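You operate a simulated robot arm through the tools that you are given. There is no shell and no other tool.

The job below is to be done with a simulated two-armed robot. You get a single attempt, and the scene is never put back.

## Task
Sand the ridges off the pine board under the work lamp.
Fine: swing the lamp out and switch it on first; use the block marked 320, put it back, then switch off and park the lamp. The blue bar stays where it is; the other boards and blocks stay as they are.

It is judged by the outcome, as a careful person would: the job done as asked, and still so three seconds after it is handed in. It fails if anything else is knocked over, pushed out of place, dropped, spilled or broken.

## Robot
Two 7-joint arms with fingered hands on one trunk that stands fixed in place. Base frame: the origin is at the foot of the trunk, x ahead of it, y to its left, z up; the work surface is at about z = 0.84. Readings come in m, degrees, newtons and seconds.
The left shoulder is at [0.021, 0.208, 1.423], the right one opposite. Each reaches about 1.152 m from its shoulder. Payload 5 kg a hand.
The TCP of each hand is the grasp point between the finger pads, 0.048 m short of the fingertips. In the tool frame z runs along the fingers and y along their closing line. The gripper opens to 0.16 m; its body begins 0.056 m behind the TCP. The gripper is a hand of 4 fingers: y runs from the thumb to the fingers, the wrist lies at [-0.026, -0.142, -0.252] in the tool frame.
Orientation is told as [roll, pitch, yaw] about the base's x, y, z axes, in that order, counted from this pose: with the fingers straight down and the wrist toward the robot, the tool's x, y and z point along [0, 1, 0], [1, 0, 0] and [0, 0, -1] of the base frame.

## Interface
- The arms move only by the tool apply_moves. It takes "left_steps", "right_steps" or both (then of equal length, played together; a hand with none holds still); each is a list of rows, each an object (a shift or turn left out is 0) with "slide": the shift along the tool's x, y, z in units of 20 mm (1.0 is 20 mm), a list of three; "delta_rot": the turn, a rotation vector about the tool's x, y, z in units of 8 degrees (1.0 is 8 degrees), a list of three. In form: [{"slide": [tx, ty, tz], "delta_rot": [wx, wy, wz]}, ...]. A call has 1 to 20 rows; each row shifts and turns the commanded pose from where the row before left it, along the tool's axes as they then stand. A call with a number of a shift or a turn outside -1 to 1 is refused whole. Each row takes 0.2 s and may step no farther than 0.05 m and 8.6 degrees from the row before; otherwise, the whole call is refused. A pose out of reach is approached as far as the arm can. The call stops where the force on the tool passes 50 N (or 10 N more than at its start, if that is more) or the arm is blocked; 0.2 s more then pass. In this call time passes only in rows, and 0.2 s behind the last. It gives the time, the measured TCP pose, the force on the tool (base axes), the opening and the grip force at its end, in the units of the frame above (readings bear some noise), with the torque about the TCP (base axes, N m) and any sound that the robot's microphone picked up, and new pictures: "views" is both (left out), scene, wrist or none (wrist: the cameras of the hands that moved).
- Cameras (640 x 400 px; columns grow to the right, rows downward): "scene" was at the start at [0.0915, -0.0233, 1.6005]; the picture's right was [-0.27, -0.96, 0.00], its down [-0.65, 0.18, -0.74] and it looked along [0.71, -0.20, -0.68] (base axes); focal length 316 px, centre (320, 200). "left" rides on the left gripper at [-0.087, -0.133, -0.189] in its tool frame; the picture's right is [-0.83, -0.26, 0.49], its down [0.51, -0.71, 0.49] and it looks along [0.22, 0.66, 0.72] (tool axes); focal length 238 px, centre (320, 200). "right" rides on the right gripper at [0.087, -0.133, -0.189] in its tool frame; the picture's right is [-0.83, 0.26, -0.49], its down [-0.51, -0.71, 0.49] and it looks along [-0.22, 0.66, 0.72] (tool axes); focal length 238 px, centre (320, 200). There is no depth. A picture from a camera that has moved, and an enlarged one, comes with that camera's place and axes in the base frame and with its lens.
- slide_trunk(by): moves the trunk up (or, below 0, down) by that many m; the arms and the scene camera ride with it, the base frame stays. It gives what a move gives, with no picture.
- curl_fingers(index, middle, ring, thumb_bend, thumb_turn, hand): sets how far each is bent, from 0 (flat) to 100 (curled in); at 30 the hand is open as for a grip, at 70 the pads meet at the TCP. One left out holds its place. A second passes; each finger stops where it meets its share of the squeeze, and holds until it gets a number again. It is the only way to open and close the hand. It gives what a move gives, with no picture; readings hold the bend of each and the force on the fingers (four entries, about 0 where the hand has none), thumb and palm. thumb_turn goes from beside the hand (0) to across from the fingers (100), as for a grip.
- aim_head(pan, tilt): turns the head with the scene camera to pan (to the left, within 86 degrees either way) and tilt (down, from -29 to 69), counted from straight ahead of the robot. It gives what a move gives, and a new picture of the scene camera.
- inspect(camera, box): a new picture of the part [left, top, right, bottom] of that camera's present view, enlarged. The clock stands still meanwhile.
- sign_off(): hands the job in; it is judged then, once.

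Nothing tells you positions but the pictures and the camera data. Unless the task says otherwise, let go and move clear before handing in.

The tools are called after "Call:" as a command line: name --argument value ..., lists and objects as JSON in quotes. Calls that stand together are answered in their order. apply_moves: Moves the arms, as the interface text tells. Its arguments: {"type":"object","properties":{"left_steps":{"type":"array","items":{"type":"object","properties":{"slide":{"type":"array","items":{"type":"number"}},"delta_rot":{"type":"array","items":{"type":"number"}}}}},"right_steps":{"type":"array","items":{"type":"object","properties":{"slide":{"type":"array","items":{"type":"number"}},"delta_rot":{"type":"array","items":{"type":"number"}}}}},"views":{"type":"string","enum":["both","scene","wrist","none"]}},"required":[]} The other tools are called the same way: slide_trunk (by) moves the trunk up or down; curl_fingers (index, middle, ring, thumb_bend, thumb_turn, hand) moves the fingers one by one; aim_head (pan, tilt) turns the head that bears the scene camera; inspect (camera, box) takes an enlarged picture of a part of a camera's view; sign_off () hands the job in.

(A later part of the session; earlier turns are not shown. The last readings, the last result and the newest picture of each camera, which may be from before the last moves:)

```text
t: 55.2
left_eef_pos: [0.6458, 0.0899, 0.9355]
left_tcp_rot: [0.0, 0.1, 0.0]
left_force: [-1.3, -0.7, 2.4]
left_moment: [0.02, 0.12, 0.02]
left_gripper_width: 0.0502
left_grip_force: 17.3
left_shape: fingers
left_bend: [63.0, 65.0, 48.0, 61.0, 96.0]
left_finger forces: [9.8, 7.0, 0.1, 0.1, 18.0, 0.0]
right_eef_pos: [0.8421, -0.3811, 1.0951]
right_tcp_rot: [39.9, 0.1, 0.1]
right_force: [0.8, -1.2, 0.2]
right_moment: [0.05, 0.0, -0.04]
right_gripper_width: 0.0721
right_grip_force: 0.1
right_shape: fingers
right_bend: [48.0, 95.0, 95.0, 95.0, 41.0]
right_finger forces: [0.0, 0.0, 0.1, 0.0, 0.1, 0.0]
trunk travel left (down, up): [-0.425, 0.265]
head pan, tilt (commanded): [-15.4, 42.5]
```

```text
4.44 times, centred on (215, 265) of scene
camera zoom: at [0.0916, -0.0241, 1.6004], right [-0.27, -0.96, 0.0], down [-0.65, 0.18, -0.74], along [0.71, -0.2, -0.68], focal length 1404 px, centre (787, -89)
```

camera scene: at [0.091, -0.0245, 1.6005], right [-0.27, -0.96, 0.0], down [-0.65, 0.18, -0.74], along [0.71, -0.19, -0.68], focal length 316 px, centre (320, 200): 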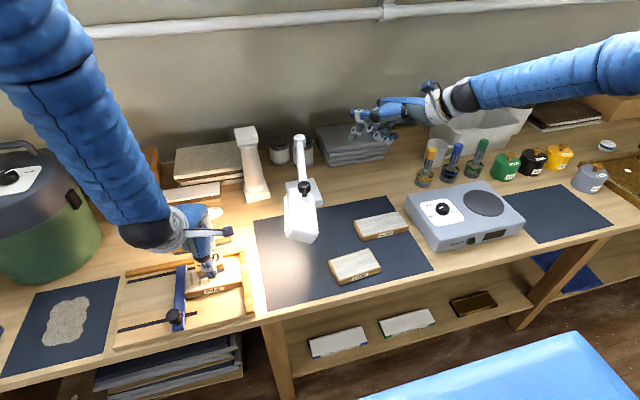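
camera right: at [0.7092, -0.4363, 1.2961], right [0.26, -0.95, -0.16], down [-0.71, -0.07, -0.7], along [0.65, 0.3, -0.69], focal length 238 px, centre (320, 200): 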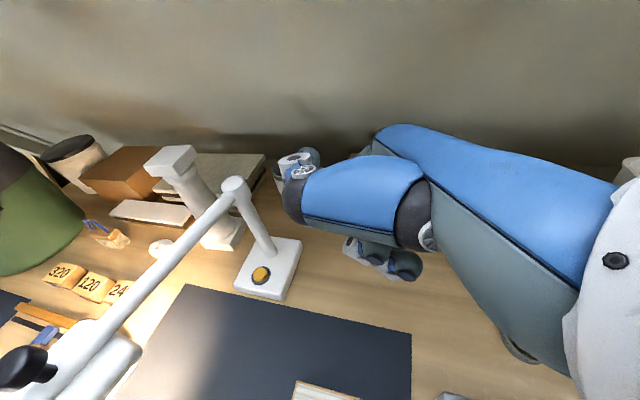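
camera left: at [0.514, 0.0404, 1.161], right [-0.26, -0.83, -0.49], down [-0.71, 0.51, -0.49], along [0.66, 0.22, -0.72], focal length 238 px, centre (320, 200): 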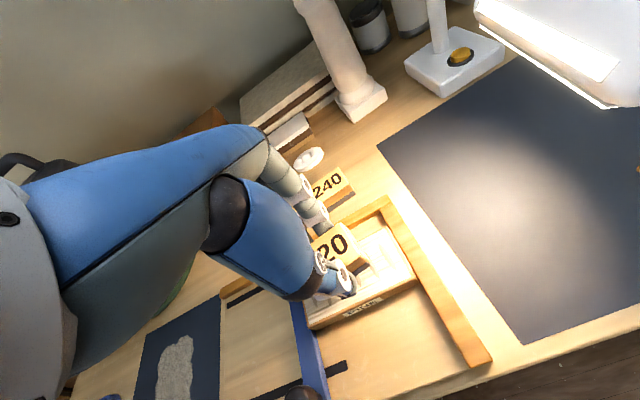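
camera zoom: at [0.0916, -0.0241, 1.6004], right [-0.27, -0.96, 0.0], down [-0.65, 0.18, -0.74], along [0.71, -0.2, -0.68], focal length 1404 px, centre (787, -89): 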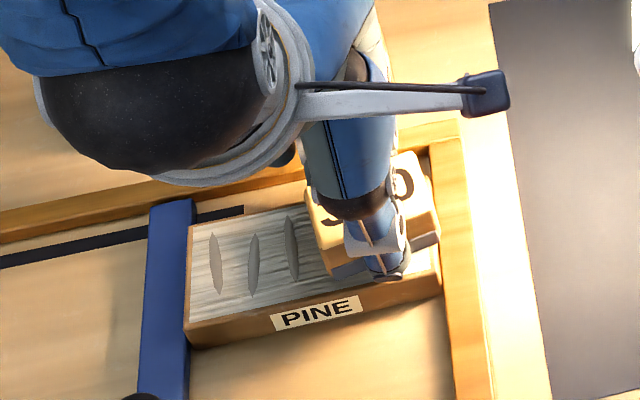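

The block reached the right end of the board, with the load down to 2.4 N. I'll press a little more and stroke left.

Call:
apply_moves --left_steps '[{"slide": [0, 0, 0.1]}]' --views "none"

Call:
apply_moves --left_steps '[{"slide": [0.65, 0, 0]}, {"slide": [0.65, 0, 0]}, {"slide": [0.65, 0, 0]}]' --views "none"

Call:
apply_moves --left_steps '[{"slide": [0.6, 0, 0]}, {"slide": [0.6, 0, 0]}, {"slide": [0.6, 0, 0]}]' --views "none"

Call:
inspect --camera "scene" --box '[165, 220, 265, 310]'

Call:
inspect --camera "left" --box '[270, 200, 430, 340]'

```text
t: 55.6
left_eef_pos: [0.6447, 0.0895, 0.9356]
left_tcp_rot: [-0.1, -0.1, 0.0]
left_force: [-4.0, -1.3, 12.8]
left_moment: [-0.14, 0.39, 0.01]
left_gripper_width: 0.05
left_grip_force: 17.3
left_shape: fingers
left_bend: [63.0, 65.0, 48.0, 61.0, 96.0]
left_finger forces: [9.2, 6.7, 0.0, 0.1, 19.4, 0.0]
right_eef_pos: [0.8418, -0.383, 1.097]
right_tcp_rot: [40.0, -0.1, -0.1]
right_force: [0.5, -0.1, 0.6]
right_moment: [0.03, 0.02, -0.02]
right_gripper_width: 0.072
right_grip_force: 0.1
right_shape: fingers
right_bend: [48.0, 95.0, 95.0, 95.0, 41.0]
right_finger forces: [0.0, 0.0, 0.0, 0.1, 0.0, 0.0]
trunk travel left (down, up): [-0.425, 0.265]
head pan, tilt (commanded): [-15.4, 42.5]
```

```text
t: 56.4
left_eef_pos: [0.6448, 0.129, 0.934]
left_tcp_rot: [0.1, -0.2, 0.0]
left_force: [0.6, -8.0, 23.2]
left_moment: [-0.58, 0.17, 0.04]
left_gripper_width: 0.0503
left_grip_force: 18.2
left_shape: fingers
left_bend: [63.0, 66.0, 48.0, 62.0, 95.0]
left_finger forces: [11.7, 5.9, 0.0, 0.0, 18.3, 0.0]
right_eef_pos: [0.8406, -0.3824, 1.0972]
right_tcp_rot: [39.9, 0.0, 0.0]
right_force: [0.3, 0.2, -0.1]
right_moment: [-0.04, 0.06, -0.04]
right_gripper_width: 0.0721
right_grip_force: 0.0
right_shape: fingers
right_bend: [48.0, 95.0, 95.0, 95.0, 41.0]
right_finger forces: [0.1, 0.0, 0.1, 0.0, 0.0, 0.0]
trunk travel left (down, up): [-0.425, 0.265]
head pan, tilt (commanded): [-15.4, 42.5]
```

```text
t: 57.2
left_eef_pos: [0.6428, 0.1649, 0.9342]
left_tcp_rot: [0.0, -0.1, 0.0]
left_force: [1.4, -8.4, 18.1]
left_moment: [-0.49, 0.1, 0.06]
left_gripper_width: 0.0506
left_grip_force: 17.1
left_shape: fingers
left_bend: [63.0, 66.0, 48.0, 62.0, 95.0]
left_finger forces: [11.5, 5.7, 0.1, 0.0, 17.8, 0.0]
right_eef_pos: [0.8424, -0.3827, 1.0968]
right_tcp_rot: [40.0, 0.0, 0.0]
right_force: [-0.1, 0.0, 0.7]
right_moment: [-0.02, -0.02, -0.01]
right_gripper_width: 0.0717
right_grip_force: 0.1
right_shape: fingers
right_bend: [48.0, 95.0, 95.0, 95.0, 41.0]
right_finger forces: [0.0, 0.0, 0.0, 0.0, 0.0, 0.0]
trunk travel left (down, up): [-0.425, 0.265]
head pan, tilt (commanded): [-15.4, 42.5]
```

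```text
4.44 times, centred on (215, 265) of scene
camera zoom: at [0.0903, -0.0237, 1.6006], right [-0.27, -0.96, 0.0], down [-0.65, 0.18, -0.74], along [0.71, -0.2, -0.68], focal length 1404 px, centre (787, -89)
```

zoom: 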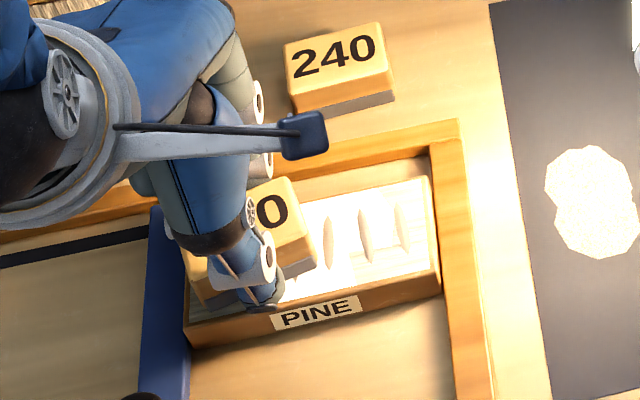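

```text
2.86 times, centred on (350, 270) of left
camera zoom: at [0.5102, 0.0785, 1.123], right [-0.26, -0.83, -0.49], down [-0.71, 0.51, -0.49], along [0.66, 0.22, -0.72], focal length 681 px, centre (234, 0)
```

zoom: 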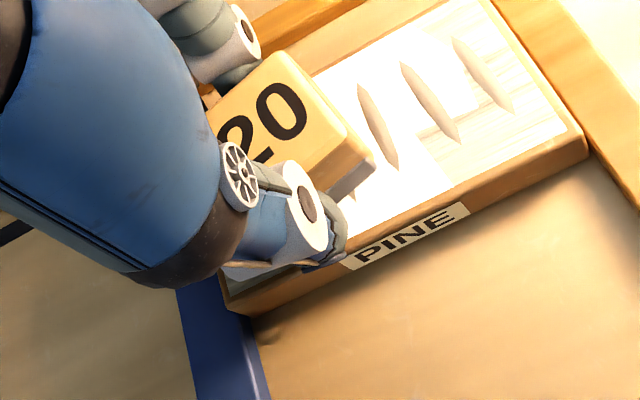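

The stroke ran under about 18-23 N. There are new bright patches on the board and mat, so I'll look at the whole scene before continuing.

Call:
inspect --camera "scene" --box '[0, 0, 640, 400]'

Call:
inspect --camera "scene" --box '[230, 130, 390, 290]'

Call:
inspect --camera "right" --box '[0, 140, 400, 400]'

```text
1.00 times, centred on (320, 200) of scene (not enlarged: the box is as wide or as high as the picture)
camera zoom: at [0.0903, -0.0237, 1.6006], right [-0.27, -0.96, 0.0], down [-0.65, 0.18, -0.74], along [0.71, -0.2, -0.68], focal length 316 px, centre (320, 200)
```

zoom: 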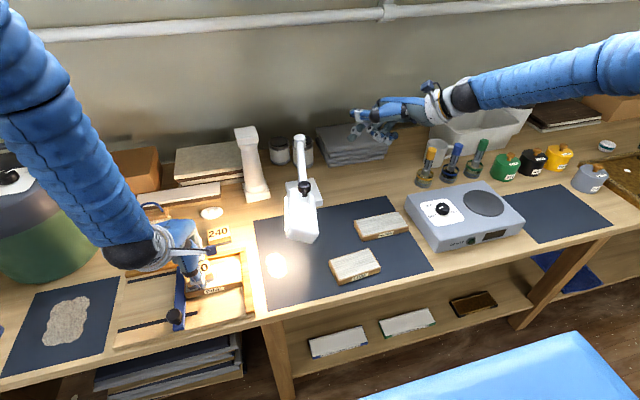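

```text
2.50 times, centred on (310, 210) of scene
camera zoom: at [0.0903, -0.0237, 1.6006], right [-0.27, -0.96, 0.0], down [-0.65, 0.18, -0.74], along [0.71, -0.2, -0.68], focal length 790 px, centre (345, 175)
```

zoom: 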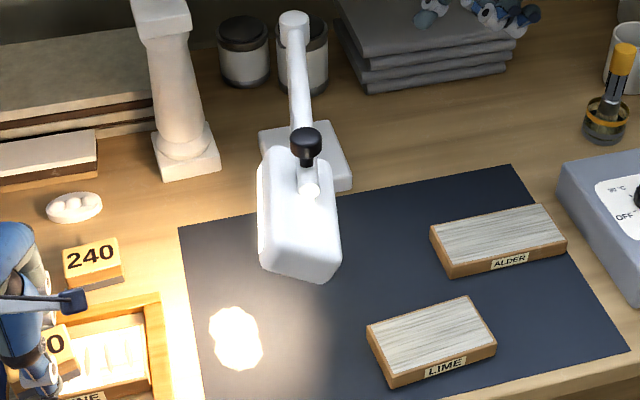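

```text
1.54 times, centred on (200, 270) of right
camera zoom: at [0.7088, -0.4366, 1.2964], right [0.26, -0.95, -0.16], down [-0.71, -0.07, -0.7], along [0.66, 0.3, -0.69], focal length 367 px, centre (505, 92)
```

zoom: 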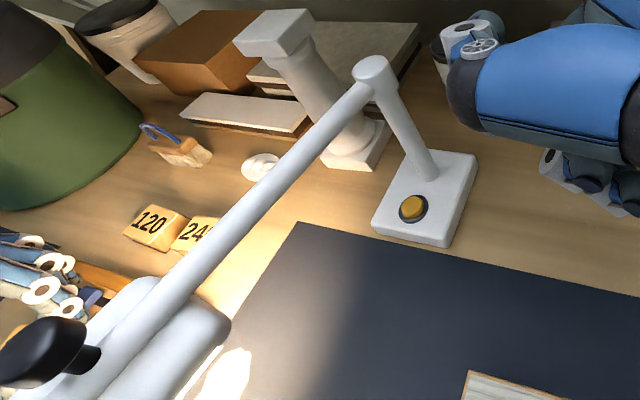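

The bright patches look like lamp glare only; the bar, board and other items haven't moved. I'll ease the load slightly and run several strokes along the grain.

Call:
apply_moves --left_steps '[{"slide": [-0.3, 0, -0.05]}, {"slide": [-0.9, 0, 0]}, {"slide": [-0.9, 0, 0]}, {"slide": [-0.9, 0, 0]}, {"slide": [-0.8, 0, 0]}, {"slide": [0.9, 0, 0]}, {"slide": [0.9, 0, 0]}, {"slide": [0.9, 0, 0]}, {"slide": [0.95, 0, 0]}, {"slide": [-0.95, 0, 0]}, {"slide": [-0.95, 0, 0]}, {"slide": [-0.95, 0, 0]}, {"slide": [-0.9, 0, 0]}]' --views "none"

Call:
inspect --camera "scene" --box '[165, 220, 265, 310]'

Call:
inspect --camera "left" --box '[230, 200, 430, 360]'

```text
t: 60.0
left_eef_pos: [0.6459, 0.0876, 0.9351]
left_tcp_rot: [0.1, -0.1, -0.1]
left_force: [-1.0, 1.6, 11.8]
left_moment: [0.15, 0.07, -0.04]
left_gripper_width: 0.0505
left_grip_force: 17.7
left_shape: fingers
left_bend: [62.0, 65.0, 48.0, 61.0, 96.0]
left_finger forces: [10.0, 8.2, 0.0, 0.0, 18.3, 0.0]
right_eef_pos: [0.8431, -0.3827, 1.0961]
right_tcp_rot: [40.0, 0.0, 0.0]
right_force: [0.5, -0.5, 0.0]
right_moment: [0.08, -0.01, 0.0]
right_gripper_width: 0.0717
right_grip_force: 0.2
right_shape: fingers
right_bend: [48.0, 95.0, 95.0, 95.0, 41.0]
right_finger forces: [0.1, 0.0, 0.0, 0.0, 0.0, 0.1]
trunk travel left (down, up): [-0.425, 0.265]
head pan, tilt (commanded): [-15.4, 42.5]
```

```text
4.44 times, centred on (215, 265) of scene
camera zoom: at [0.0908, -0.0244, 1.6005], right [-0.27, -0.96, 0.0], down [-0.65, 0.18, -0.74], along [0.71, -0.2, -0.68], focal length 1404 px, centre (787, -89)
```

zoom: 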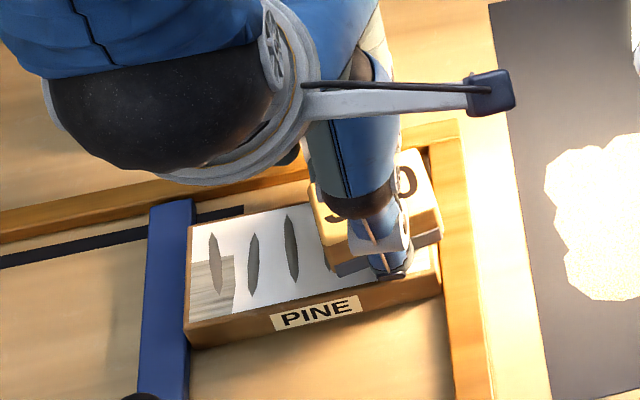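

```text
2.50 times, centred on (330, 280) of left
camera zoom: at [0.5127, 0.0006, 1.1233], right [-0.26, -0.83, -0.49], down [-0.71, 0.51, -0.49], along [0.66, 0.22, -0.72], focal length 596 px, centre (295, 0)
```

zoom: 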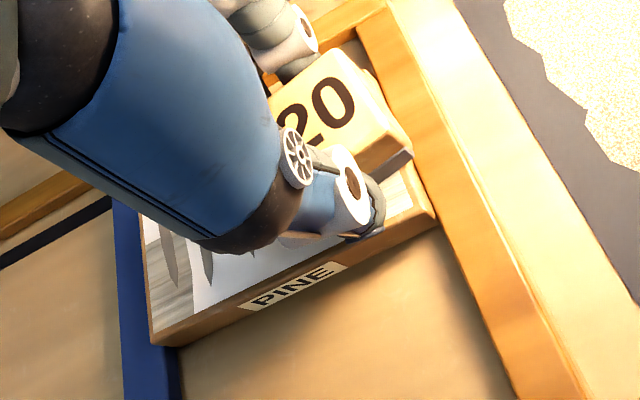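

The strokes hold steady at about 12 N, and pale sanding dust seems to be building up. Ridges are still visible on the left, so I'll keep stroking along the full length.

Call:
apply_moves --left_steps '[{"slide": [0.95, 0, 0]}, {"slide": [0.95, 0, 0]}, {"slide": [0.95, 0, 0]}, {"slide": [0.95, 0, 0]}, {"slide": [-0.95, 0, 0]}, {"slide": [-0.95, 0, 0]}, {"slide": [-0.95, 0, 0]}, {"slide": [-0.95, 0, 0]}, {"slide": [0.95, 0, 0]}, {"slide": [0.95, 0, 0]}, {"slide": [0.95, 0, 0]}, {"slide": [0.95, 0, 0]}, {"slide": [-0.95, 0, 0]}, {"slide": [-0.95, 0, 0]}, {"slide": [-0.95, 0, 0]}, {"slide": [-0.95, 0, 0]}, {"slide": [0.95, 0, 0]}, {"slide": [0.95, 0, 0]}, {"slide": [0.95, 0, 0]}, {"slide": [0.95, 0, 0]}]' --views "none"

Call:
inspect --camera "scene" --box '[165, 220, 285, 310]'

Call:
inspect --camera "left" --box '[270, 180, 470, 340]'

```text
t: 64.2
left_eef_pos: [0.6468, 0.1661, 0.9345]
left_tcp_rot: [0.0, 0.1, 0.1]
left_force: [-1.3, 1.4, -0.7]
left_moment: [-0.04, -0.01, 0.03]
left_gripper_width: 0.0503
left_grip_force: 16.6
left_shape: fingers
left_bend: [63.0, 65.0, 48.0, 61.0, 96.0]
left_finger forces: [10.0, 6.9, 0.1, 0.1, 16.5, 0.0]
right_eef_pos: [0.8428, -0.3811, 1.0962]
right_tcp_rot: [40.0, 0.0, 0.0]
right_force: [0.0, 0.0, 0.4]
right_moment: [-0.08, 0.04, -0.03]
right_gripper_width: 0.072
right_grip_force: 0.0
right_shape: fingers
right_bend: [48.0, 95.0, 95.0, 95.0, 41.0]
right_finger forces: [0.1, 0.0, 0.0, 0.1, 0.1, 0.0]
trunk travel left (down, up): [-0.425, 0.265]
head pan, tilt (commanded): [-15.4, 42.5]
```

```text
4.44 times, centred on (225, 265) of scene
camera zoom: at [0.0916, -0.022, 1.6006], right [-0.27, -0.96, 0.0], down [-0.65, 0.18, -0.74], along [0.71, -0.2, -0.68], focal length 1404 px, centre (742, -89)
```

zoom: 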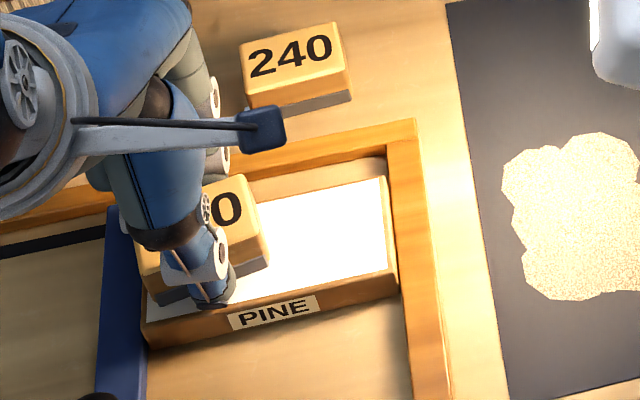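

```text
2.50 times, centred on (370, 260) of left
camera zoom: at [0.5131, 0.0786, 1.1238], right [-0.26, -0.83, -0.49], down [-0.71, 0.51, -0.49], along [0.66, 0.22, -0.72], focal length 596 px, centre (195, 50)
```

zoom: 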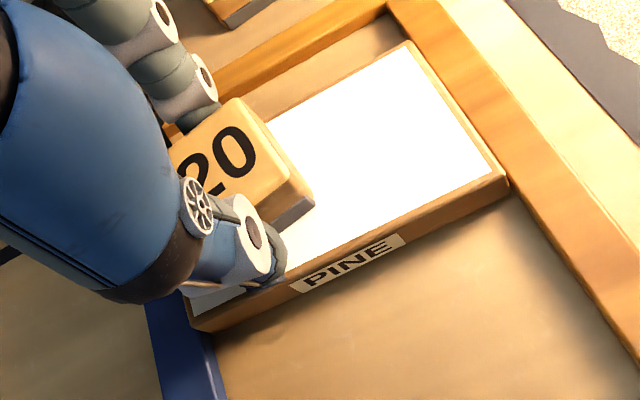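

The right part of the board is now smooth and the load has dropped to zero as the ridges wore off. I'll move right to see the left part.

Call:
apply_moves --left_steps '[{"slide": [-0.95, 0, 0.03]}, {"slide": [-0.95, 0, 0.02]}, {"slide": [-0.95, 0, 0]}, {"slide": [-0.95, 0, 0]}]' --views "none"

Call:
inspect --camera "scene" --box '[165, 220, 285, 310]'

Call:
inspect --camera "left" --box '[230, 200, 430, 360]'

```text
t: 65.2
left_eef_pos: [0.648, 0.0879, 0.9342]
left_tcp_rot: [0.0, -0.1, 0.0]
left_force: [0.6, 3.9, 15.2]
left_moment: [0.13, 0.1, -0.07]
left_gripper_width: 0.0501
left_grip_force: 18.3
left_shape: fingers
left_bend: [63.0, 65.0, 48.0, 61.0, 96.0]
left_finger forces: [10.3, 8.8, 0.1, 0.1, 18.0, 0.0]
right_eef_pos: [0.8426, -0.3823, 1.097]
right_tcp_rot: [40.0, 0.0, 0.1]
right_force: [-0.5, 0.2, -0.7]
right_moment: [0.08, 0.02, 0.04]
right_gripper_width: 0.072
right_grip_force: 0.1
right_shape: fingers
right_bend: [48.0, 95.0, 95.0, 95.0, 41.0]
right_finger forces: [0.1, 0.0, 0.0, 0.0, 0.0, 0.0]
trunk travel left (down, up): [-0.425, 0.265]
head pan, tilt (commanded): [-15.4, 42.5]
```

```text
4.44 times, centred on (225, 265) of scene
camera zoom: at [0.0905, -0.024, 1.6007], right [-0.27, -0.96, 0.0], down [-0.65, 0.18, -0.74], along [0.71, -0.2, -0.68], focal length 1404 px, centre (742, -89)
```

zoom: 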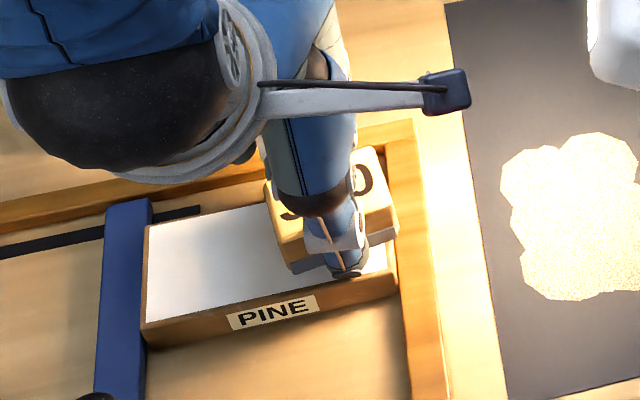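

```text
2.50 times, centred on (330, 280) of left
camera zoom: at [0.5136, 0.0007, 1.1228], right [-0.26, -0.83, -0.49], down [-0.71, 0.51, -0.49], along [0.66, 0.22, -0.72], focal length 596 px, centre (295, 0)
```

zoom: 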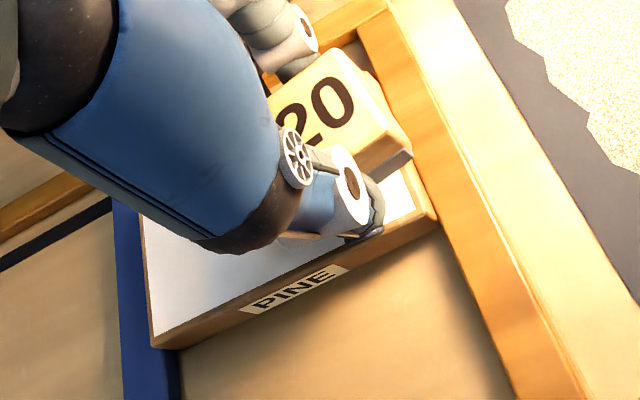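

The whole board face is now smooth under the lamp, with no ridges left. I'll lift the block and carry it back to where it came from.

Call:
apply_moves --left_steps '[{"slide": [0, 0, -0.4]}, {"slide": [0, 0, -0.8]}, {"slide": [0, 0, -1]}, {"slide": [0, 0, -0.6]}, {"slide": [0.933, 0.614, 0]}, {"slide": [0.933, 0.614, 0]}, {"slide": [0.933, 0.614, 0]}, {"slide": [0.933, 0.614, 0]}, {"slide": [0.933, 0.614, 0]}, {"slide": [0.933, 0.614, 0]}, {"slide": [0.933, 0.614, 0]}, {"slide": [0.933, 0.614, 0]}, {"slide": [0.933, 0.614, 0]}, {"slide": [0.933, 0.614, 0]}, {"slide": [0.933, 0.614, 0]}, {"slide": [0.933, 0.614, 0]}, {"slide": [0.933, 0.614, 0]}]' --views "both"

Call:
inspect --camera "scene" --box '[165, 225, 265, 315]'

Call:
inspect --camera "scene" --box '[90, 180, 190, 270]'

Call:
inspect --camera "left" --box '[260, 160, 440, 340]'

```text
t: 68.8
left_eef_pos: [0.8064, 0.3328, 0.9884]
left_tcp_rot: [-0.1, 0.0, 0.0]
left_force: [-0.5, 0.0, -0.7]
left_moment: [-0.01, -0.02, 0.04]
left_gripper_width: 0.0504
left_grip_force: 16.7
left_shape: fingers
left_bend: [63.0, 65.0, 48.0, 61.0, 96.0]
left_finger forces: [10.0, 6.9, 0.0, 0.0, 16.7, 0.1]
right_eef_pos: [0.842, -0.3814, 1.0959]
right_tcp_rot: [40.1, 0.2, 0.0]
right_force: [-0.1, 0.5, 0.2]
right_moment: [-0.07, 0.01, 0.01]
right_gripper_width: 0.0718
right_grip_force: 0.1
right_shape: fingers
right_bend: [48.0, 95.0, 95.0, 95.0, 41.0]
right_finger forces: [0.2, 0.0, 0.0, 0.1, 0.0, 0.0]
trunk travel left (down, up): [-0.425, 0.265]
head pan, tilt (commanded): [-15.4, 42.5]
camera scene: at [0.0923, -0.022, 1.6005], right [-0.27, -0.96, 0.0], down [-0.65, 0.18, -0.74], along [0.71, -0.2, -0.68], focal length 316 px, centre (320, 200)
camera left: at [0.6746, 0.246, 1.1771], right [-0.26, -0.84, -0.49], down [-0.71, 0.51, -0.49], along [0.66, 0.22, -0.72], focal length 238 px, centre (320, 200)
```

scene: 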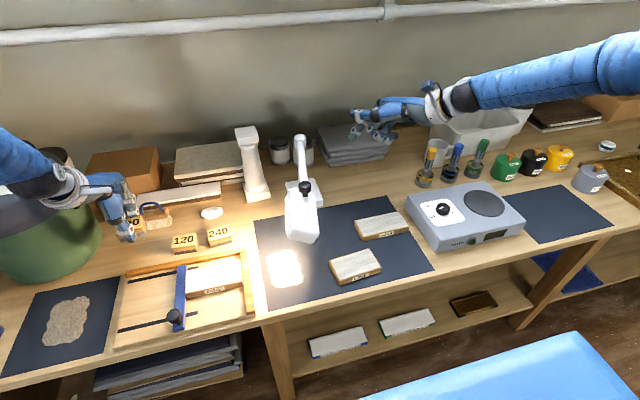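
left: 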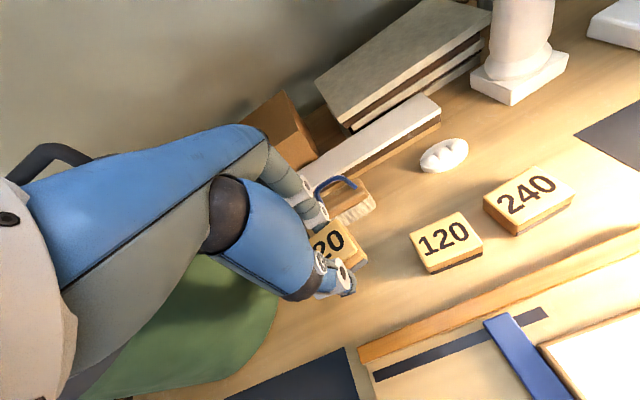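

```text
4.44 times, centred on (215, 270) of scene
camera zoom: at [0.0923, -0.022, 1.6005], right [-0.27, -0.96, 0.0], down [-0.65, 0.18, -0.74], along [0.71, -0.2, -0.68], focal length 1404 px, centre (787, -111)
```

zoom: 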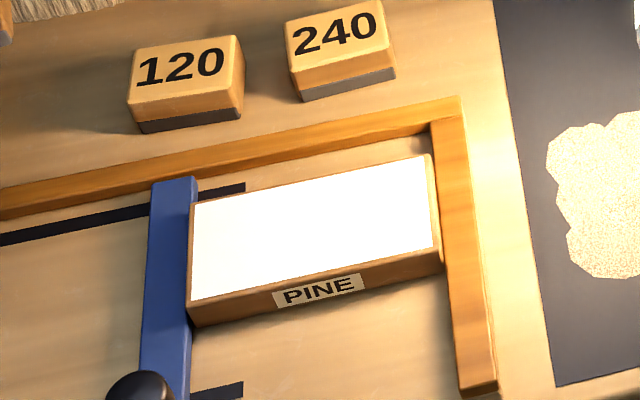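

```text
4.44 times, centred on (140, 225) of scene
camera zoom: at [0.0923, -0.022, 1.6005], right [-0.27, -0.96, 0.0], down [-0.65, 0.18, -0.74], along [0.71, -0.2, -0.68], focal length 1404 px, centre (1120, 89)
```

zoom: 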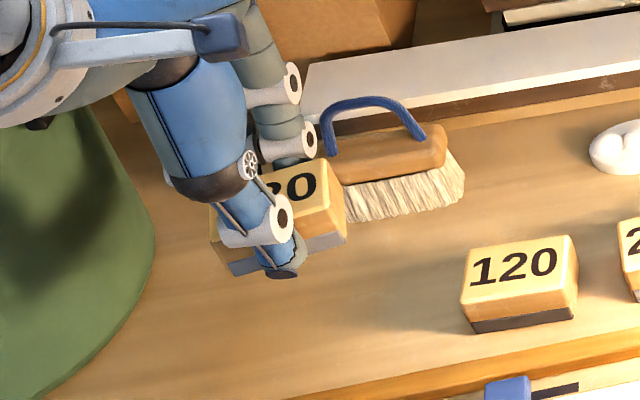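

```text
2.22 times, centred on (350, 250) of left
camera zoom: at [0.6746, 0.246, 1.1771], right [-0.26, -0.84, -0.49], down [-0.71, 0.51, -0.49], along [0.66, 0.22, -0.72], focal length 530 px, centre (253, 89)
```

zoom: 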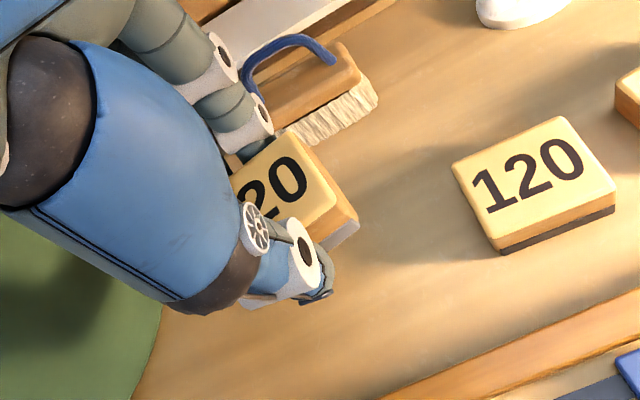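

The board looks fully smooth and the bar and other blocks are unmoved. I'll zoom in on the held block to check its yaw before setting it down.

Call:
inspect --camera "scene" --box '[118, 200, 158, 250]'

Call:
inspect --camera "left" --box '[310, 200, 390, 270]'

```text
8.00 times, centred on (138, 225) of scene
camera zoom: at [0.0923, -0.022, 1.6005], right [-0.27, -0.96, 0.0], down [-0.65, 0.18, -0.74], along [0.71, -0.2, -0.68], focal length 2526 px, centre (1776, 0)
```

zoom: 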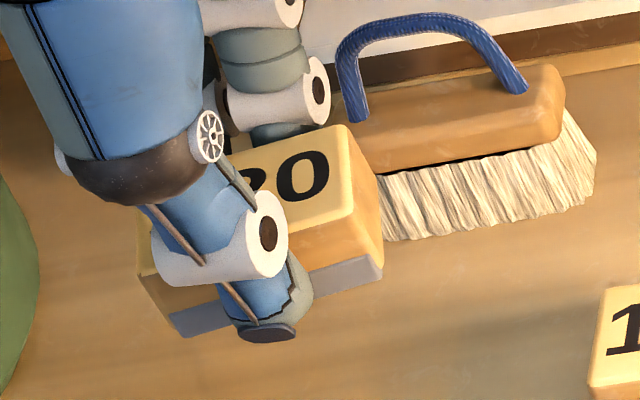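

```text
5.71 times, centred on (350, 235) of left
camera zoom: at [0.6746, 0.246, 1.1771], right [-0.26, -0.84, -0.49], down [-0.71, 0.51, -0.49], along [0.66, 0.22, -0.72], focal length 1362 px, centre (149, 0)
```

zoom: 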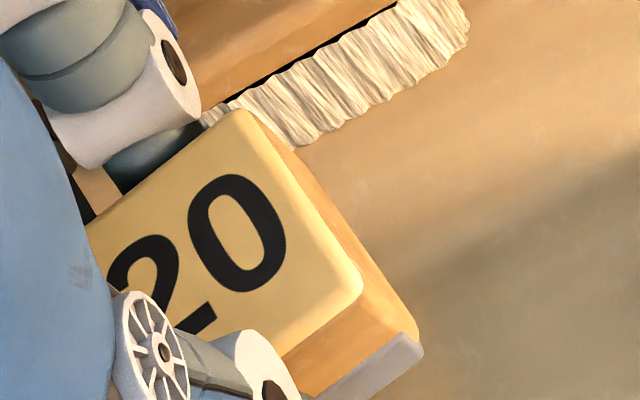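

The block sits about 10° rotated in the grip, with its centre about 7 mm ahead of the TCP. I'll turn the hand back by about 9° and shift so the block lands at its original place (0.807, 0.330), then lower to just above the table.

Call:
apply_moves --left_steps '[{"slide": [-0.09, -0.32, 0], "delta_rot": [0, 0, 0.56]}, {"slide": [0, 0, 0.5], "delta_rot": [0, 0, 0.56]}, {"slide": [0, 0, 1]}, {"slide": [0, 0, 1]}, {"slide": [0, 0, 1]}, {"slide": [0, 0, 0.2]}]' --views "both"

Call:
inspect --camera "scene" --box '[115, 220, 205, 280]'

Call:
inspect --camera "left" --box '[300, 190, 400, 280]'

```text
t: 70.2
left_eef_pos: [0.8007, 0.3299, 0.9162]
left_tcp_rot: [0.0, -0.1, -9.0]
left_force: [0.9, -0.2, -0.2]
left_moment: [0.05, 0.01, -0.03]
left_gripper_width: 0.0506
left_grip_force: 16.4
left_shape: fingers
left_bend: [63.0, 65.0, 48.0, 61.0, 96.0]
left_finger forces: [9.9, 6.9, 0.1, 0.0, 16.8, 0.1]
right_eef_pos: [0.8423, -0.3825, 1.0973]
right_tcp_rot: [40.0, -0.1, 0.0]
right_force: [-0.4, 0.3, 1.0]
right_moment: [-0.02, -0.01, 0.0]
right_gripper_width: 0.0719
right_grip_force: 0.1
right_shape: fingers
right_bend: [48.0, 95.0, 95.0, 95.0, 41.0]
right_finger forces: [0.0, 0.1, 0.1, 0.0, 0.0, 0.1]
trunk travel left (down, up): [-0.425, 0.265]
head pan, tilt (commanded): [-15.4, 42.5]
camera scene: at [0.0913, -0.0232, 1.6006], right [-0.27, -0.96, 0.0], down [-0.65, 0.18, -0.74], along [0.71, -0.2, -0.68], focal length 316 px, centre (320, 200)
camera left: at [0.6556, 0.265, 1.1054], right [-0.39, -0.78, -0.49], down [-0.62, 0.61, -0.49], along [0.68, 0.11, -0.72], focal length 238 px, centre (320, 200)
```

scene: 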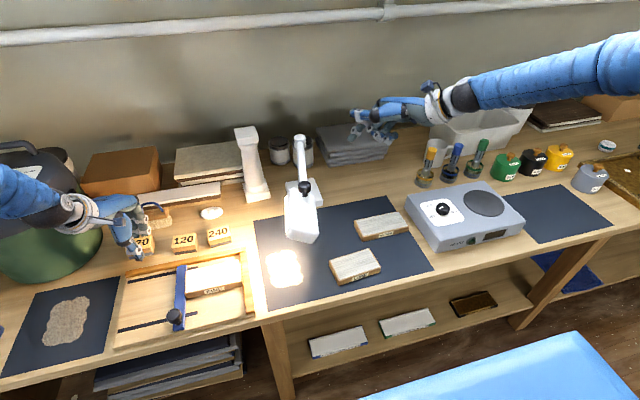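
left: 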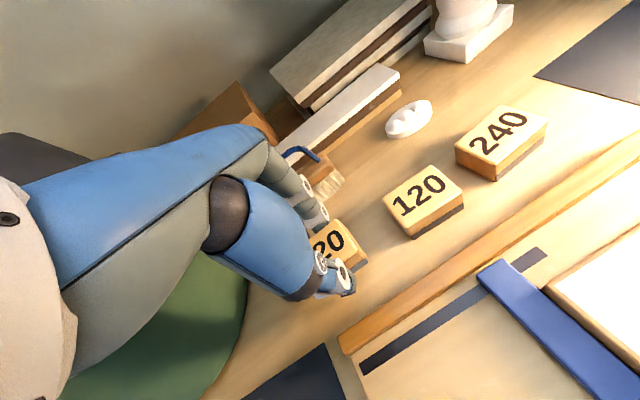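

```text
6.67 times, centred on (160, 250) of scene
camera zoom: at [0.0913, -0.0232, 1.6006], right [-0.27, -0.96, 0.0], down [-0.65, 0.18, -0.74], along [0.71, -0.2, -0.68], focal length 2105 px, centre (1387, -133)
```

zoom: 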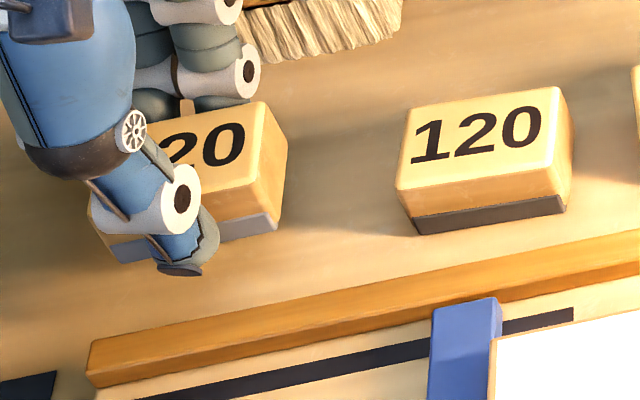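

```text
4.44 times, centred on (350, 235) of left
camera zoom: at [0.6556, 0.265, 1.1054], right [-0.39, -0.78, -0.49], down [-0.62, 0.61, -0.49], along [0.68, 0.11, -0.72], focal length 1059 px, centre (187, 44)
```

zoom: 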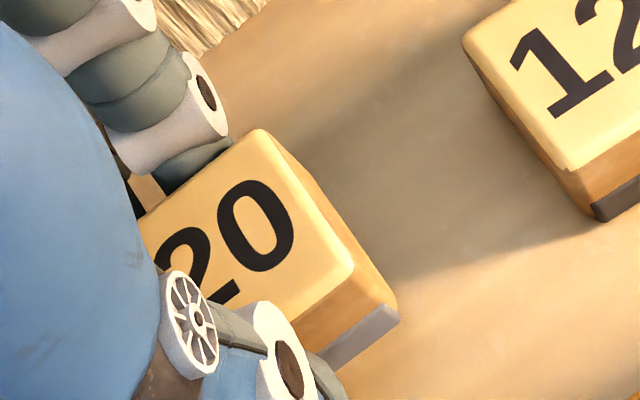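

Yaw now matches the original; the block is about 2 mm off in x and y. I'll correct that and lower to the table.

Call:
apply_moves --left_steps '[{"slide": [-0.12, -0.11, 0.2]}, {"slide": [0, 0, 0.2]}, {"slide": [0, 0, 0.1]}]' --views "none"

Call:
inspect --camera "scene" --box '[115, 220, 205, 280]'

```text
t: 71.0
left_eef_pos: [0.7965, 0.3271, 0.9053]
left_tcp_rot: [0.1, 0.0, -9.1]
left_force: [-0.6, -0.2, -0.3]
left_moment: [0.02, 0.01, 0.01]
left_gripper_width: 0.0505
left_grip_force: 16.7
left_shape: fingers
left_bend: [63.0, 65.0, 48.0, 61.0, 96.0]
left_finger forces: [10.1, 6.9, 0.0, 0.1, 16.8, 0.0]
right_eef_pos: [0.8419, -0.3814, 1.0966]
right_tcp_rot: [39.9, 0.0, 0.0]
right_force: [0.0, -0.1, 1.0]
right_moment: [0.04, -0.01, 0.01]
right_gripper_width: 0.0717
right_grip_force: 0.0
right_shape: fingers
right_bend: [48.0, 95.0, 95.0, 95.0, 41.0]
right_finger forces: [0.1, 0.1, 0.0, 0.0, 0.0, 0.0]
trunk travel left (down, up): [-0.425, 0.265]
head pan, tilt (commanded): [-15.4, 42.5]
```

```text
6.67 times, centred on (160, 250) of scene
camera zoom: at [0.0918, -0.0233, 1.6005], right [-0.27, -0.96, 0.0], down [-0.65, 0.18, -0.74], along [0.71, -0.2, -0.68], focal length 2105 px, centre (1387, -133)
```

zoom: 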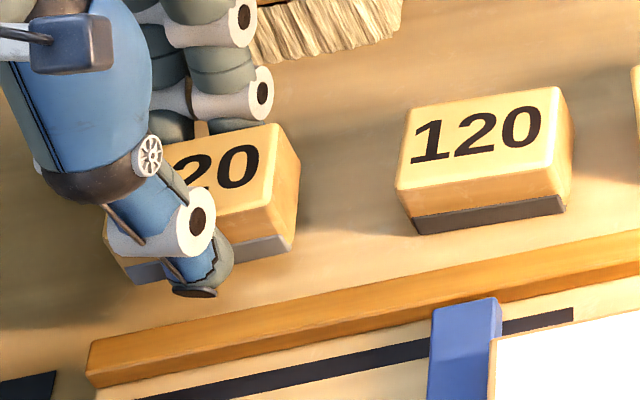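

The block's outline now matches its original place to about 1 mm. I'll lower in 1 mm steps until it touches the table.

Call:
apply_moves --left_steps '[{"slide": [0, 0.03, 0.05]}]' --views "none"

Call:
apply_moves --left_steps '[{"slide": [0, 0, 0.05]}]' --views "none"

```text
t: 71.4
left_eef_pos: [0.7973, 0.3271, 0.9036]
left_tcp_rot: [-0.1, 0.0, -8.9]
left_force: [0.0, -0.5, -0.5]
left_moment: [0.0, 0.01, -0.01]
left_gripper_width: 0.0504
left_grip_force: 17.5
left_shape: fingers
left_bend: [63.0, 65.0, 48.0, 61.0, 96.0]
left_finger forces: [10.1, 6.8, 0.0, 0.1, 16.8, 0.1]
right_eef_pos: [0.8423, -0.3817, 1.0968]
right_tcp_rot: [40.0, 0.0, 0.0]
right_force: [0.3, -0.2, 0.7]
right_moment: [-0.02, 0.04, 0.03]
right_gripper_width: 0.0718
right_grip_force: 0.0
right_shape: fingers
right_bend: [48.0, 95.0, 95.0, 95.0, 41.0]
right_finger forces: [0.0, 0.1, 0.0, 0.0, 0.0, 0.1]
trunk travel left (down, up): [-0.425, 0.265]
head pan, tilt (commanded): [-15.4, 42.5]
```

```text
t: 71.8
left_eef_pos: [0.7985, 0.326, 0.9031]
left_tcp_rot: [0.0, 0.0, -9.0]
left_force: [0.1, 0.6, 0.0]
left_moment: [0.01, 0.04, -0.01]
left_gripper_width: 0.0508
left_grip_force: 16.6
left_shape: fingers
left_bend: [63.0, 65.0, 48.0, 61.0, 96.0]
left_finger forces: [10.0, 6.8, 0.1, 0.0, 16.8, 0.1]
right_eef_pos: [0.8435, -0.3822, 1.0968]
right_tcp_rot: [40.0, 0.0, 0.0]
right_force: [1.4, 0.0, -0.4]
right_moment: [0.02, 0.01, 0.02]
right_gripper_width: 0.072
right_grip_force: 0.1
right_shape: fingers
right_bend: [48.0, 95.0, 95.0, 95.0, 41.0]
right_finger forces: [0.0, 0.0, 0.1, 0.1, 0.2, 0.0]
trunk travel left (down, up): [-0.425, 0.265]
head pan, tilt (commanded): [-15.4, 42.5]
```

Call:
apply_moves --left_steps '[{"slide": [0, 0, 0.07]}]' --views "none"

Call:
apply_moves --left_steps '[{"slide": [0, 0, 0.07]}]' --views "none"

Call:
inspect --camera "scene" --box '[115, 220, 205, 280]'

```text
t: 72.2
left_eef_pos: [0.7968, 0.3265, 0.9028]
left_tcp_rot: [0.0, 0.1, -9.0]
left_force: [0.5, 0.1, -0.7]
left_moment: [0.02, 0.02, 0.0]
left_gripper_width: 0.0505
left_grip_force: 16.9
left_shape: fingers
left_bend: [63.0, 65.0, 48.0, 61.0, 96.0]
left_finger forces: [10.0, 6.9, 0.1, 0.1, 16.8, 0.0]
right_eef_pos: [0.8422, -0.3816, 1.0958]
right_tcp_rot: [40.0, 0.0, 0.0]
right_force: [0.4, -0.4, -0.2]
right_moment: [0.01, -0.01, -0.02]
right_gripper_width: 0.0718
right_grip_force: 0.1
right_shape: fingers
right_bend: [48.0, 95.0, 95.0, 95.0, 41.0]
right_finger forces: [0.0, 0.0, 0.0, 0.0, 0.0, 0.0]
trunk travel left (down, up): [-0.425, 0.265]
head pan, tilt (commanded): [-15.4, 42.5]
```

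```text
t: 72.6
left_eef_pos: [0.798, 0.3269, 0.9006]
left_tcp_rot: [0.1, 0.0, -9.0]
left_force: [-0.2, 0.1, -0.3]
left_moment: [-0.01, 0.01, -0.01]
left_gripper_width: 0.0504
left_grip_force: 16.2
left_shape: fingers
left_bend: [63.0, 65.0, 48.0, 61.0, 96.0]
left_finger forces: [10.0, 6.7, 0.1, 0.1, 16.8, 0.0]
right_eef_pos: [0.8425, -0.3819, 1.0966]
right_tcp_rot: [40.0, 0.0, 0.0]
right_force: [0.4, 0.1, -0.2]
right_moment: [0.01, 0.01, 0.02]
right_gripper_width: 0.072
right_grip_force: 0.2
right_shape: fingers
right_bend: [48.0, 95.0, 95.0, 95.0, 41.0]
right_finger forces: [0.0, 0.1, 0.0, 0.0, 0.0, 0.0]
trunk travel left (down, up): [-0.425, 0.265]
head pan, tilt (commanded): [-15.4, 42.5]
```

```text
6.67 times, centred on (160, 250) of scene
camera zoom: at [0.0919, -0.0231, 1.6005], right [-0.27, -0.96, 0.0], down [-0.65, 0.18, -0.74], along [0.71, -0.2, -0.68], focal length 2105 px, centre (1387, -133)
```

zoom: 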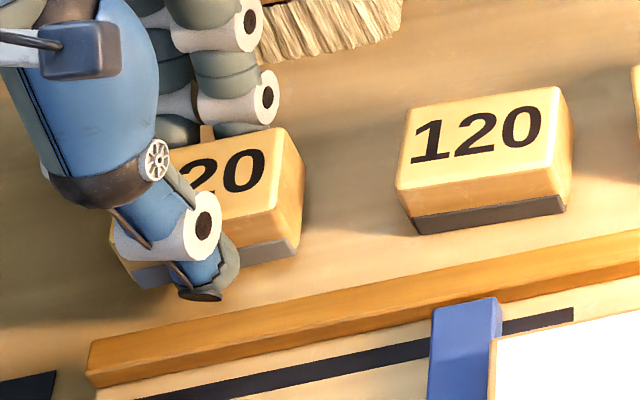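

No contact yet at TCP z 0.9006, so the block must sit higher in the grip than at pickup. I'll check the gap from the left wrist camera too.

Call:
inspect --camera "left" --box '[300, 190, 400, 280]'

Call:
inspect --camera "scene" --box '[125, 240, 165, 270]'

```text
4.44 times, centred on (350, 235) of left
camera zoom: at [0.6532, 0.2619, 1.0898], right [-0.39, -0.78, -0.49], down [-0.62, 0.61, -0.49], along [0.68, 0.11, -0.72], focal length 1059 px, centre (187, 44)
```

zoom: 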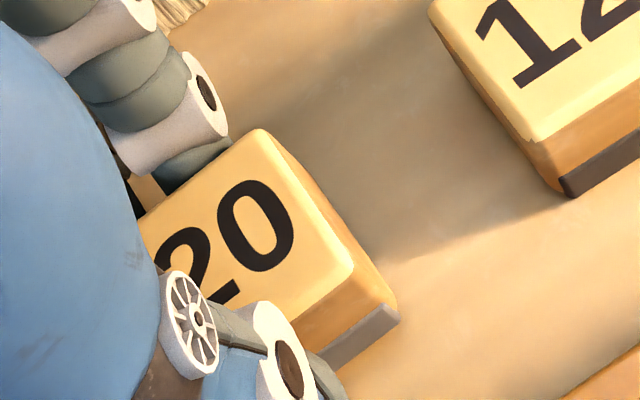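

```text
13.33 times, centred on (145, 255) of scene
camera zoom: at [0.0919, -0.0231, 1.6005], right [-0.27, -0.96, 0.0], down [-0.65, 0.18, -0.74], along [0.71, -0.2, -0.68], focal length 4210 px, centre (2653, -533)
```

zoom: 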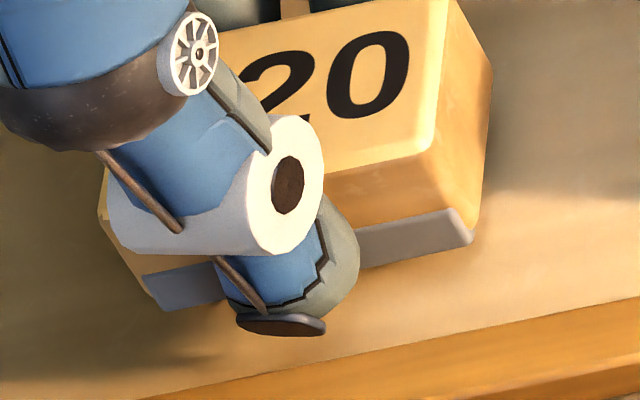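

The block is still about 6 mm above the table and about 8 mm / 6 mm short of its original spot in x and y. I'll shift it over and lower further in small steps.

Call:
apply_moves --left_steps '[{"slide": [0.36, 0.35, 0]}, {"slide": [0, 0, 0.1]}]' --views "none"

Call:
apply_moves --left_steps '[{"slide": [0, 0, 0.05]}]' --views "none"

Call:
apply_moves --left_steps '[{"slide": [0, 0, 0.05]}]' --views "none"

Call:
inspect --camera "scene" --box '[115, 220, 205, 280]'

```text
t: 73.2
left_eef_pos: [0.8064, 0.3318, 0.899]
left_tcp_rot: [0.0, 0.0, -9.0]
left_force: [-1.1, -0.6, -1.5]
left_moment: [0.03, -0.01, -0.01]
left_gripper_width: 0.0506
left_grip_force: 16.9
left_shape: fingers
left_bend: [63.0, 65.0, 48.0, 61.0, 96.0]
left_finger forces: [10.1, 6.9, 0.0, 0.0, 16.8, 0.1]
right_eef_pos: [0.8428, -0.3832, 1.0967]
right_tcp_rot: [40.0, 0.1, 0.1]
right_force: [-0.3, -0.3, 0.7]
right_moment: [0.01, -0.06, 0.0]
right_gripper_width: 0.0719
right_grip_force: 0.0
right_shape: fingers
right_bend: [48.0, 95.0, 95.0, 95.0, 41.0]
right_finger forces: [0.0, 0.0, 0.0, 0.1, 0.0, 0.0]
trunk travel left (down, up): [-0.425, 0.265]
head pan, tilt (commanded): [-15.4, 42.5]
```

```text
t: 73.6
left_eef_pos: [0.8053, 0.3324, 0.8978]
left_tcp_rot: [0.0, 0.0, -9.0]
left_force: [-0.2, 0.2, -0.2]
left_moment: [-0.05, -0.02, 0.0]
left_gripper_width: 0.0507
left_grip_force: 16.5
left_shape: fingers
left_bend: [63.0, 65.0, 48.0, 61.0, 96.0]
left_finger forces: [10.0, 6.7, 0.0, 0.0, 16.8, 0.1]
right_eef_pos: [0.8422, -0.3817, 1.0959]
right_tcp_rot: [40.0, 0.0, 0.0]
right_force: [0.9, 0.1, -0.7]
right_moment: [0.02, -0.01, 0.02]
right_gripper_width: 0.0718
right_grip_force: 0.1
right_shape: fingers
right_bend: [48.0, 95.0, 95.0, 95.0, 41.0]
right_finger forces: [0.1, 0.0, 0.1, 0.1, 0.0, 0.0]
trunk travel left (down, up): [-0.425, 0.265]
head pan, tilt (commanded): [-15.4, 42.5]
```

```text
t: 74.0
left_eef_pos: [0.8053, 0.3334, 0.8956]
left_tcp_rot: [0.0, 0.0, -9.1]
left_force: [-0.5, 0.3, -0.6]
left_moment: [-0.02, 0.04, 0.0]
left_gripper_width: 0.0507
left_grip_force: 16.9
left_shape: fingers
left_bend: [63.0, 65.0, 48.0, 61.0, 96.0]
left_finger forces: [9.9, 6.8, 0.0, 0.0, 16.8, 0.1]
right_eef_pos: [0.8434, -0.3819, 1.0968]
right_tcp_rot: [39.9, 0.1, -0.1]
right_force: [0.2, 0.2, 0.5]
right_moment: [0.01, -0.02, 0.02]
right_gripper_width: 0.0722
right_grip_force: 0.1
right_shape: fingers
right_bend: [48.0, 95.0, 95.0, 95.0, 41.0]
right_finger forces: [0.1, 0.0, 0.1, 0.1, 0.0, 0.0]
trunk travel left (down, up): [-0.425, 0.265]
head pan, tilt (commanded): [-15.4, 42.5]
```

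```text
6.67 times, centred on (160, 250) of scene
camera zoom: at [0.0919, -0.023, 1.6005], right [-0.27, -0.96, 0.0], down [-0.65, 0.18, -0.74], along [0.71, -0.2, -0.68], focal length 2105 px, centre (1387, -133)
```

zoom: 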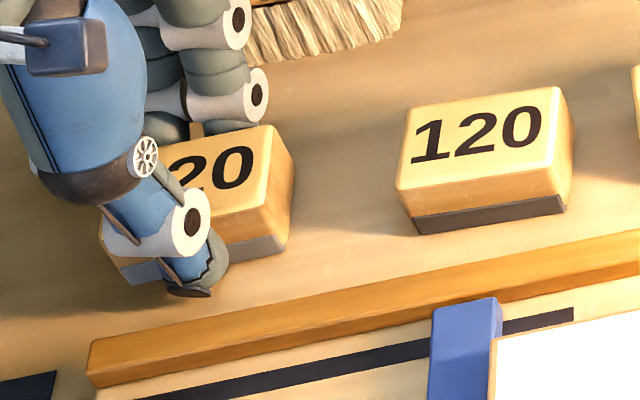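

Call:
apply_moves --left_steps '[{"slide": [-0.08, 0.03, 0.06]}]' --views "none"

Call:
apply_moves --left_steps '[{"slide": [0, 0, 0.06]}]' --views "none"

Call:
inspect --camera "scene" --box '[115, 220, 205, 280]'

```text
t: 74.4
left_eef_pos: [0.8062, 0.3333, 0.8968]
left_tcp_rot: [0.0, 0.0, -8.9]
left_force: [0.6, -0.1, -0.2]
left_moment: [0.0, 0.0, -0.01]
left_gripper_width: 0.0505
left_grip_force: 16.7
left_shape: fingers
left_bend: [63.0, 65.0, 48.0, 61.0, 96.0]
left_finger forces: [10.0, 6.8, 0.0, 0.1, 16.9, 0.1]
right_eef_pos: [0.8419, -0.3821, 1.0973]
right_tcp_rot: [40.0, 0.0, 0.0]
right_force: [-0.5, -1.0, 0.4]
right_moment: [-0.01, 0.0, -0.01]
right_gripper_width: 0.0717
right_grip_force: 0.1
right_shape: fingers
right_bend: [48.0, 95.0, 95.0, 95.0, 41.0]
right_finger forces: [0.1, 0.1, 0.0, 0.0, 0.0, 0.1]
trunk travel left (down, up): [-0.425, 0.265]
head pan, tilt (commanded): [-15.4, 42.5]
```

```text
t: 74.8
left_eef_pos: [0.8068, 0.3329, 0.8944]
left_tcp_rot: [0.0, 0.0, -9.0]
left_force: [-1.0, -0.1, 1.0]
left_moment: [0.04, 0.02, -0.01]
left_gripper_width: 0.0507
left_grip_force: 16.7
left_shape: fingers
left_bend: [63.0, 65.0, 48.0, 61.0, 96.0]
left_finger forces: [9.8, 6.8, 0.0, 0.1, 17.2, 0.0]
right_eef_pos: [0.8418, -0.3827, 1.0964]
right_tcp_rot: [40.0, 0.0, 0.0]
right_force: [0.4, 0.6, 0.6]
right_moment: [-0.01, -0.02, -0.02]
right_gripper_width: 0.0717
right_grip_force: 0.1
right_shape: fingers
right_bend: [48.0, 95.0, 95.0, 95.0, 41.0]
right_finger forces: [0.0, 0.0, 0.0, 0.0, 0.0, 0.1]
trunk travel left (down, up): [-0.425, 0.265]
head pan, tilt (commanded): [-15.4, 42.5]
```

```text
6.67 times, centred on (160, 250) of scene
camera zoom: at [0.0915, -0.0233, 1.6005], right [-0.27, -0.96, 0.0], down [-0.65, 0.18, -0.74], along [0.71, -0.2, -0.68], focal length 2105 px, centre (1387, -133)
```

zoom: 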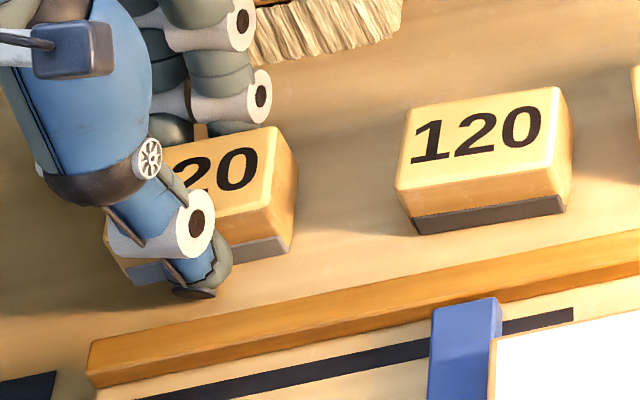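

Contact is starting (about 1 N). I'll nudge 2.5 mm forward and settle another millimetre, then release slowly.

Call:
apply_moves --left_steps '[{"slide": [0, 0.13, 0]}, {"slide": [0, 0, 0.06]}]' --views "none"

Call:
inspect --camera "scene" --box '[115, 220, 205, 280]'

```text
t: 75.4
left_eef_pos: [0.8075, 0.3318, 0.895]
left_tcp_rot: [0.0, -0.2, -8.9]
left_force: [-0.4, 1.5, 7.1]
left_moment: [0.04, 0.02, -0.02]
left_gripper_width: 0.0506
left_grip_force: 17.4
left_shape: fingers
left_bend: [63.0, 65.0, 48.0, 61.0, 96.0]
left_finger forces: [10.0, 6.9, 0.0, 0.1, 17.4, 0.1]
right_eef_pos: [0.8416, -0.3817, 1.0964]
right_tcp_rot: [40.0, 0.0, 0.0]
right_force: [0.3, 0.7, -0.3]
right_moment: [0.01, 0.03, 0.03]
right_gripper_width: 0.0716
right_grip_force: 0.0
right_shape: fingers
right_bend: [48.0, 95.0, 95.0, 95.0, 41.0]
right_finger forces: [0.1, 0.0, 0.1, 0.0, 0.0, 0.1]
trunk travel left (down, up): [-0.425, 0.265]
head pan, tilt (commanded): [-15.4, 42.5]
```

```text
6.67 times, centred on (160, 250) of scene
camera zoom: at [0.0911, -0.0231, 1.6006], right [-0.27, -0.96, 0.0], down [-0.65, 0.18, -0.74], along [0.71, -0.2, -0.68], focal length 2105 px, centre (1387, -133)
```

zoom: 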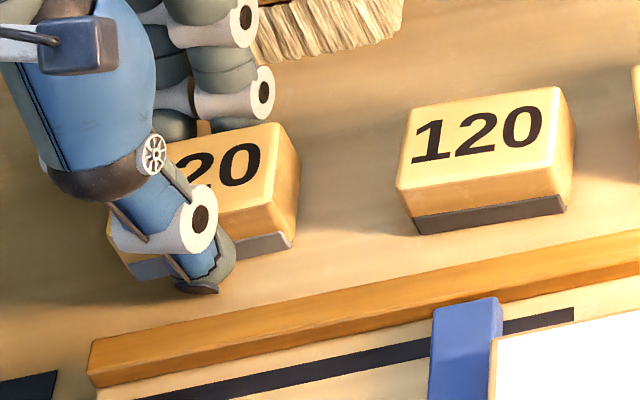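

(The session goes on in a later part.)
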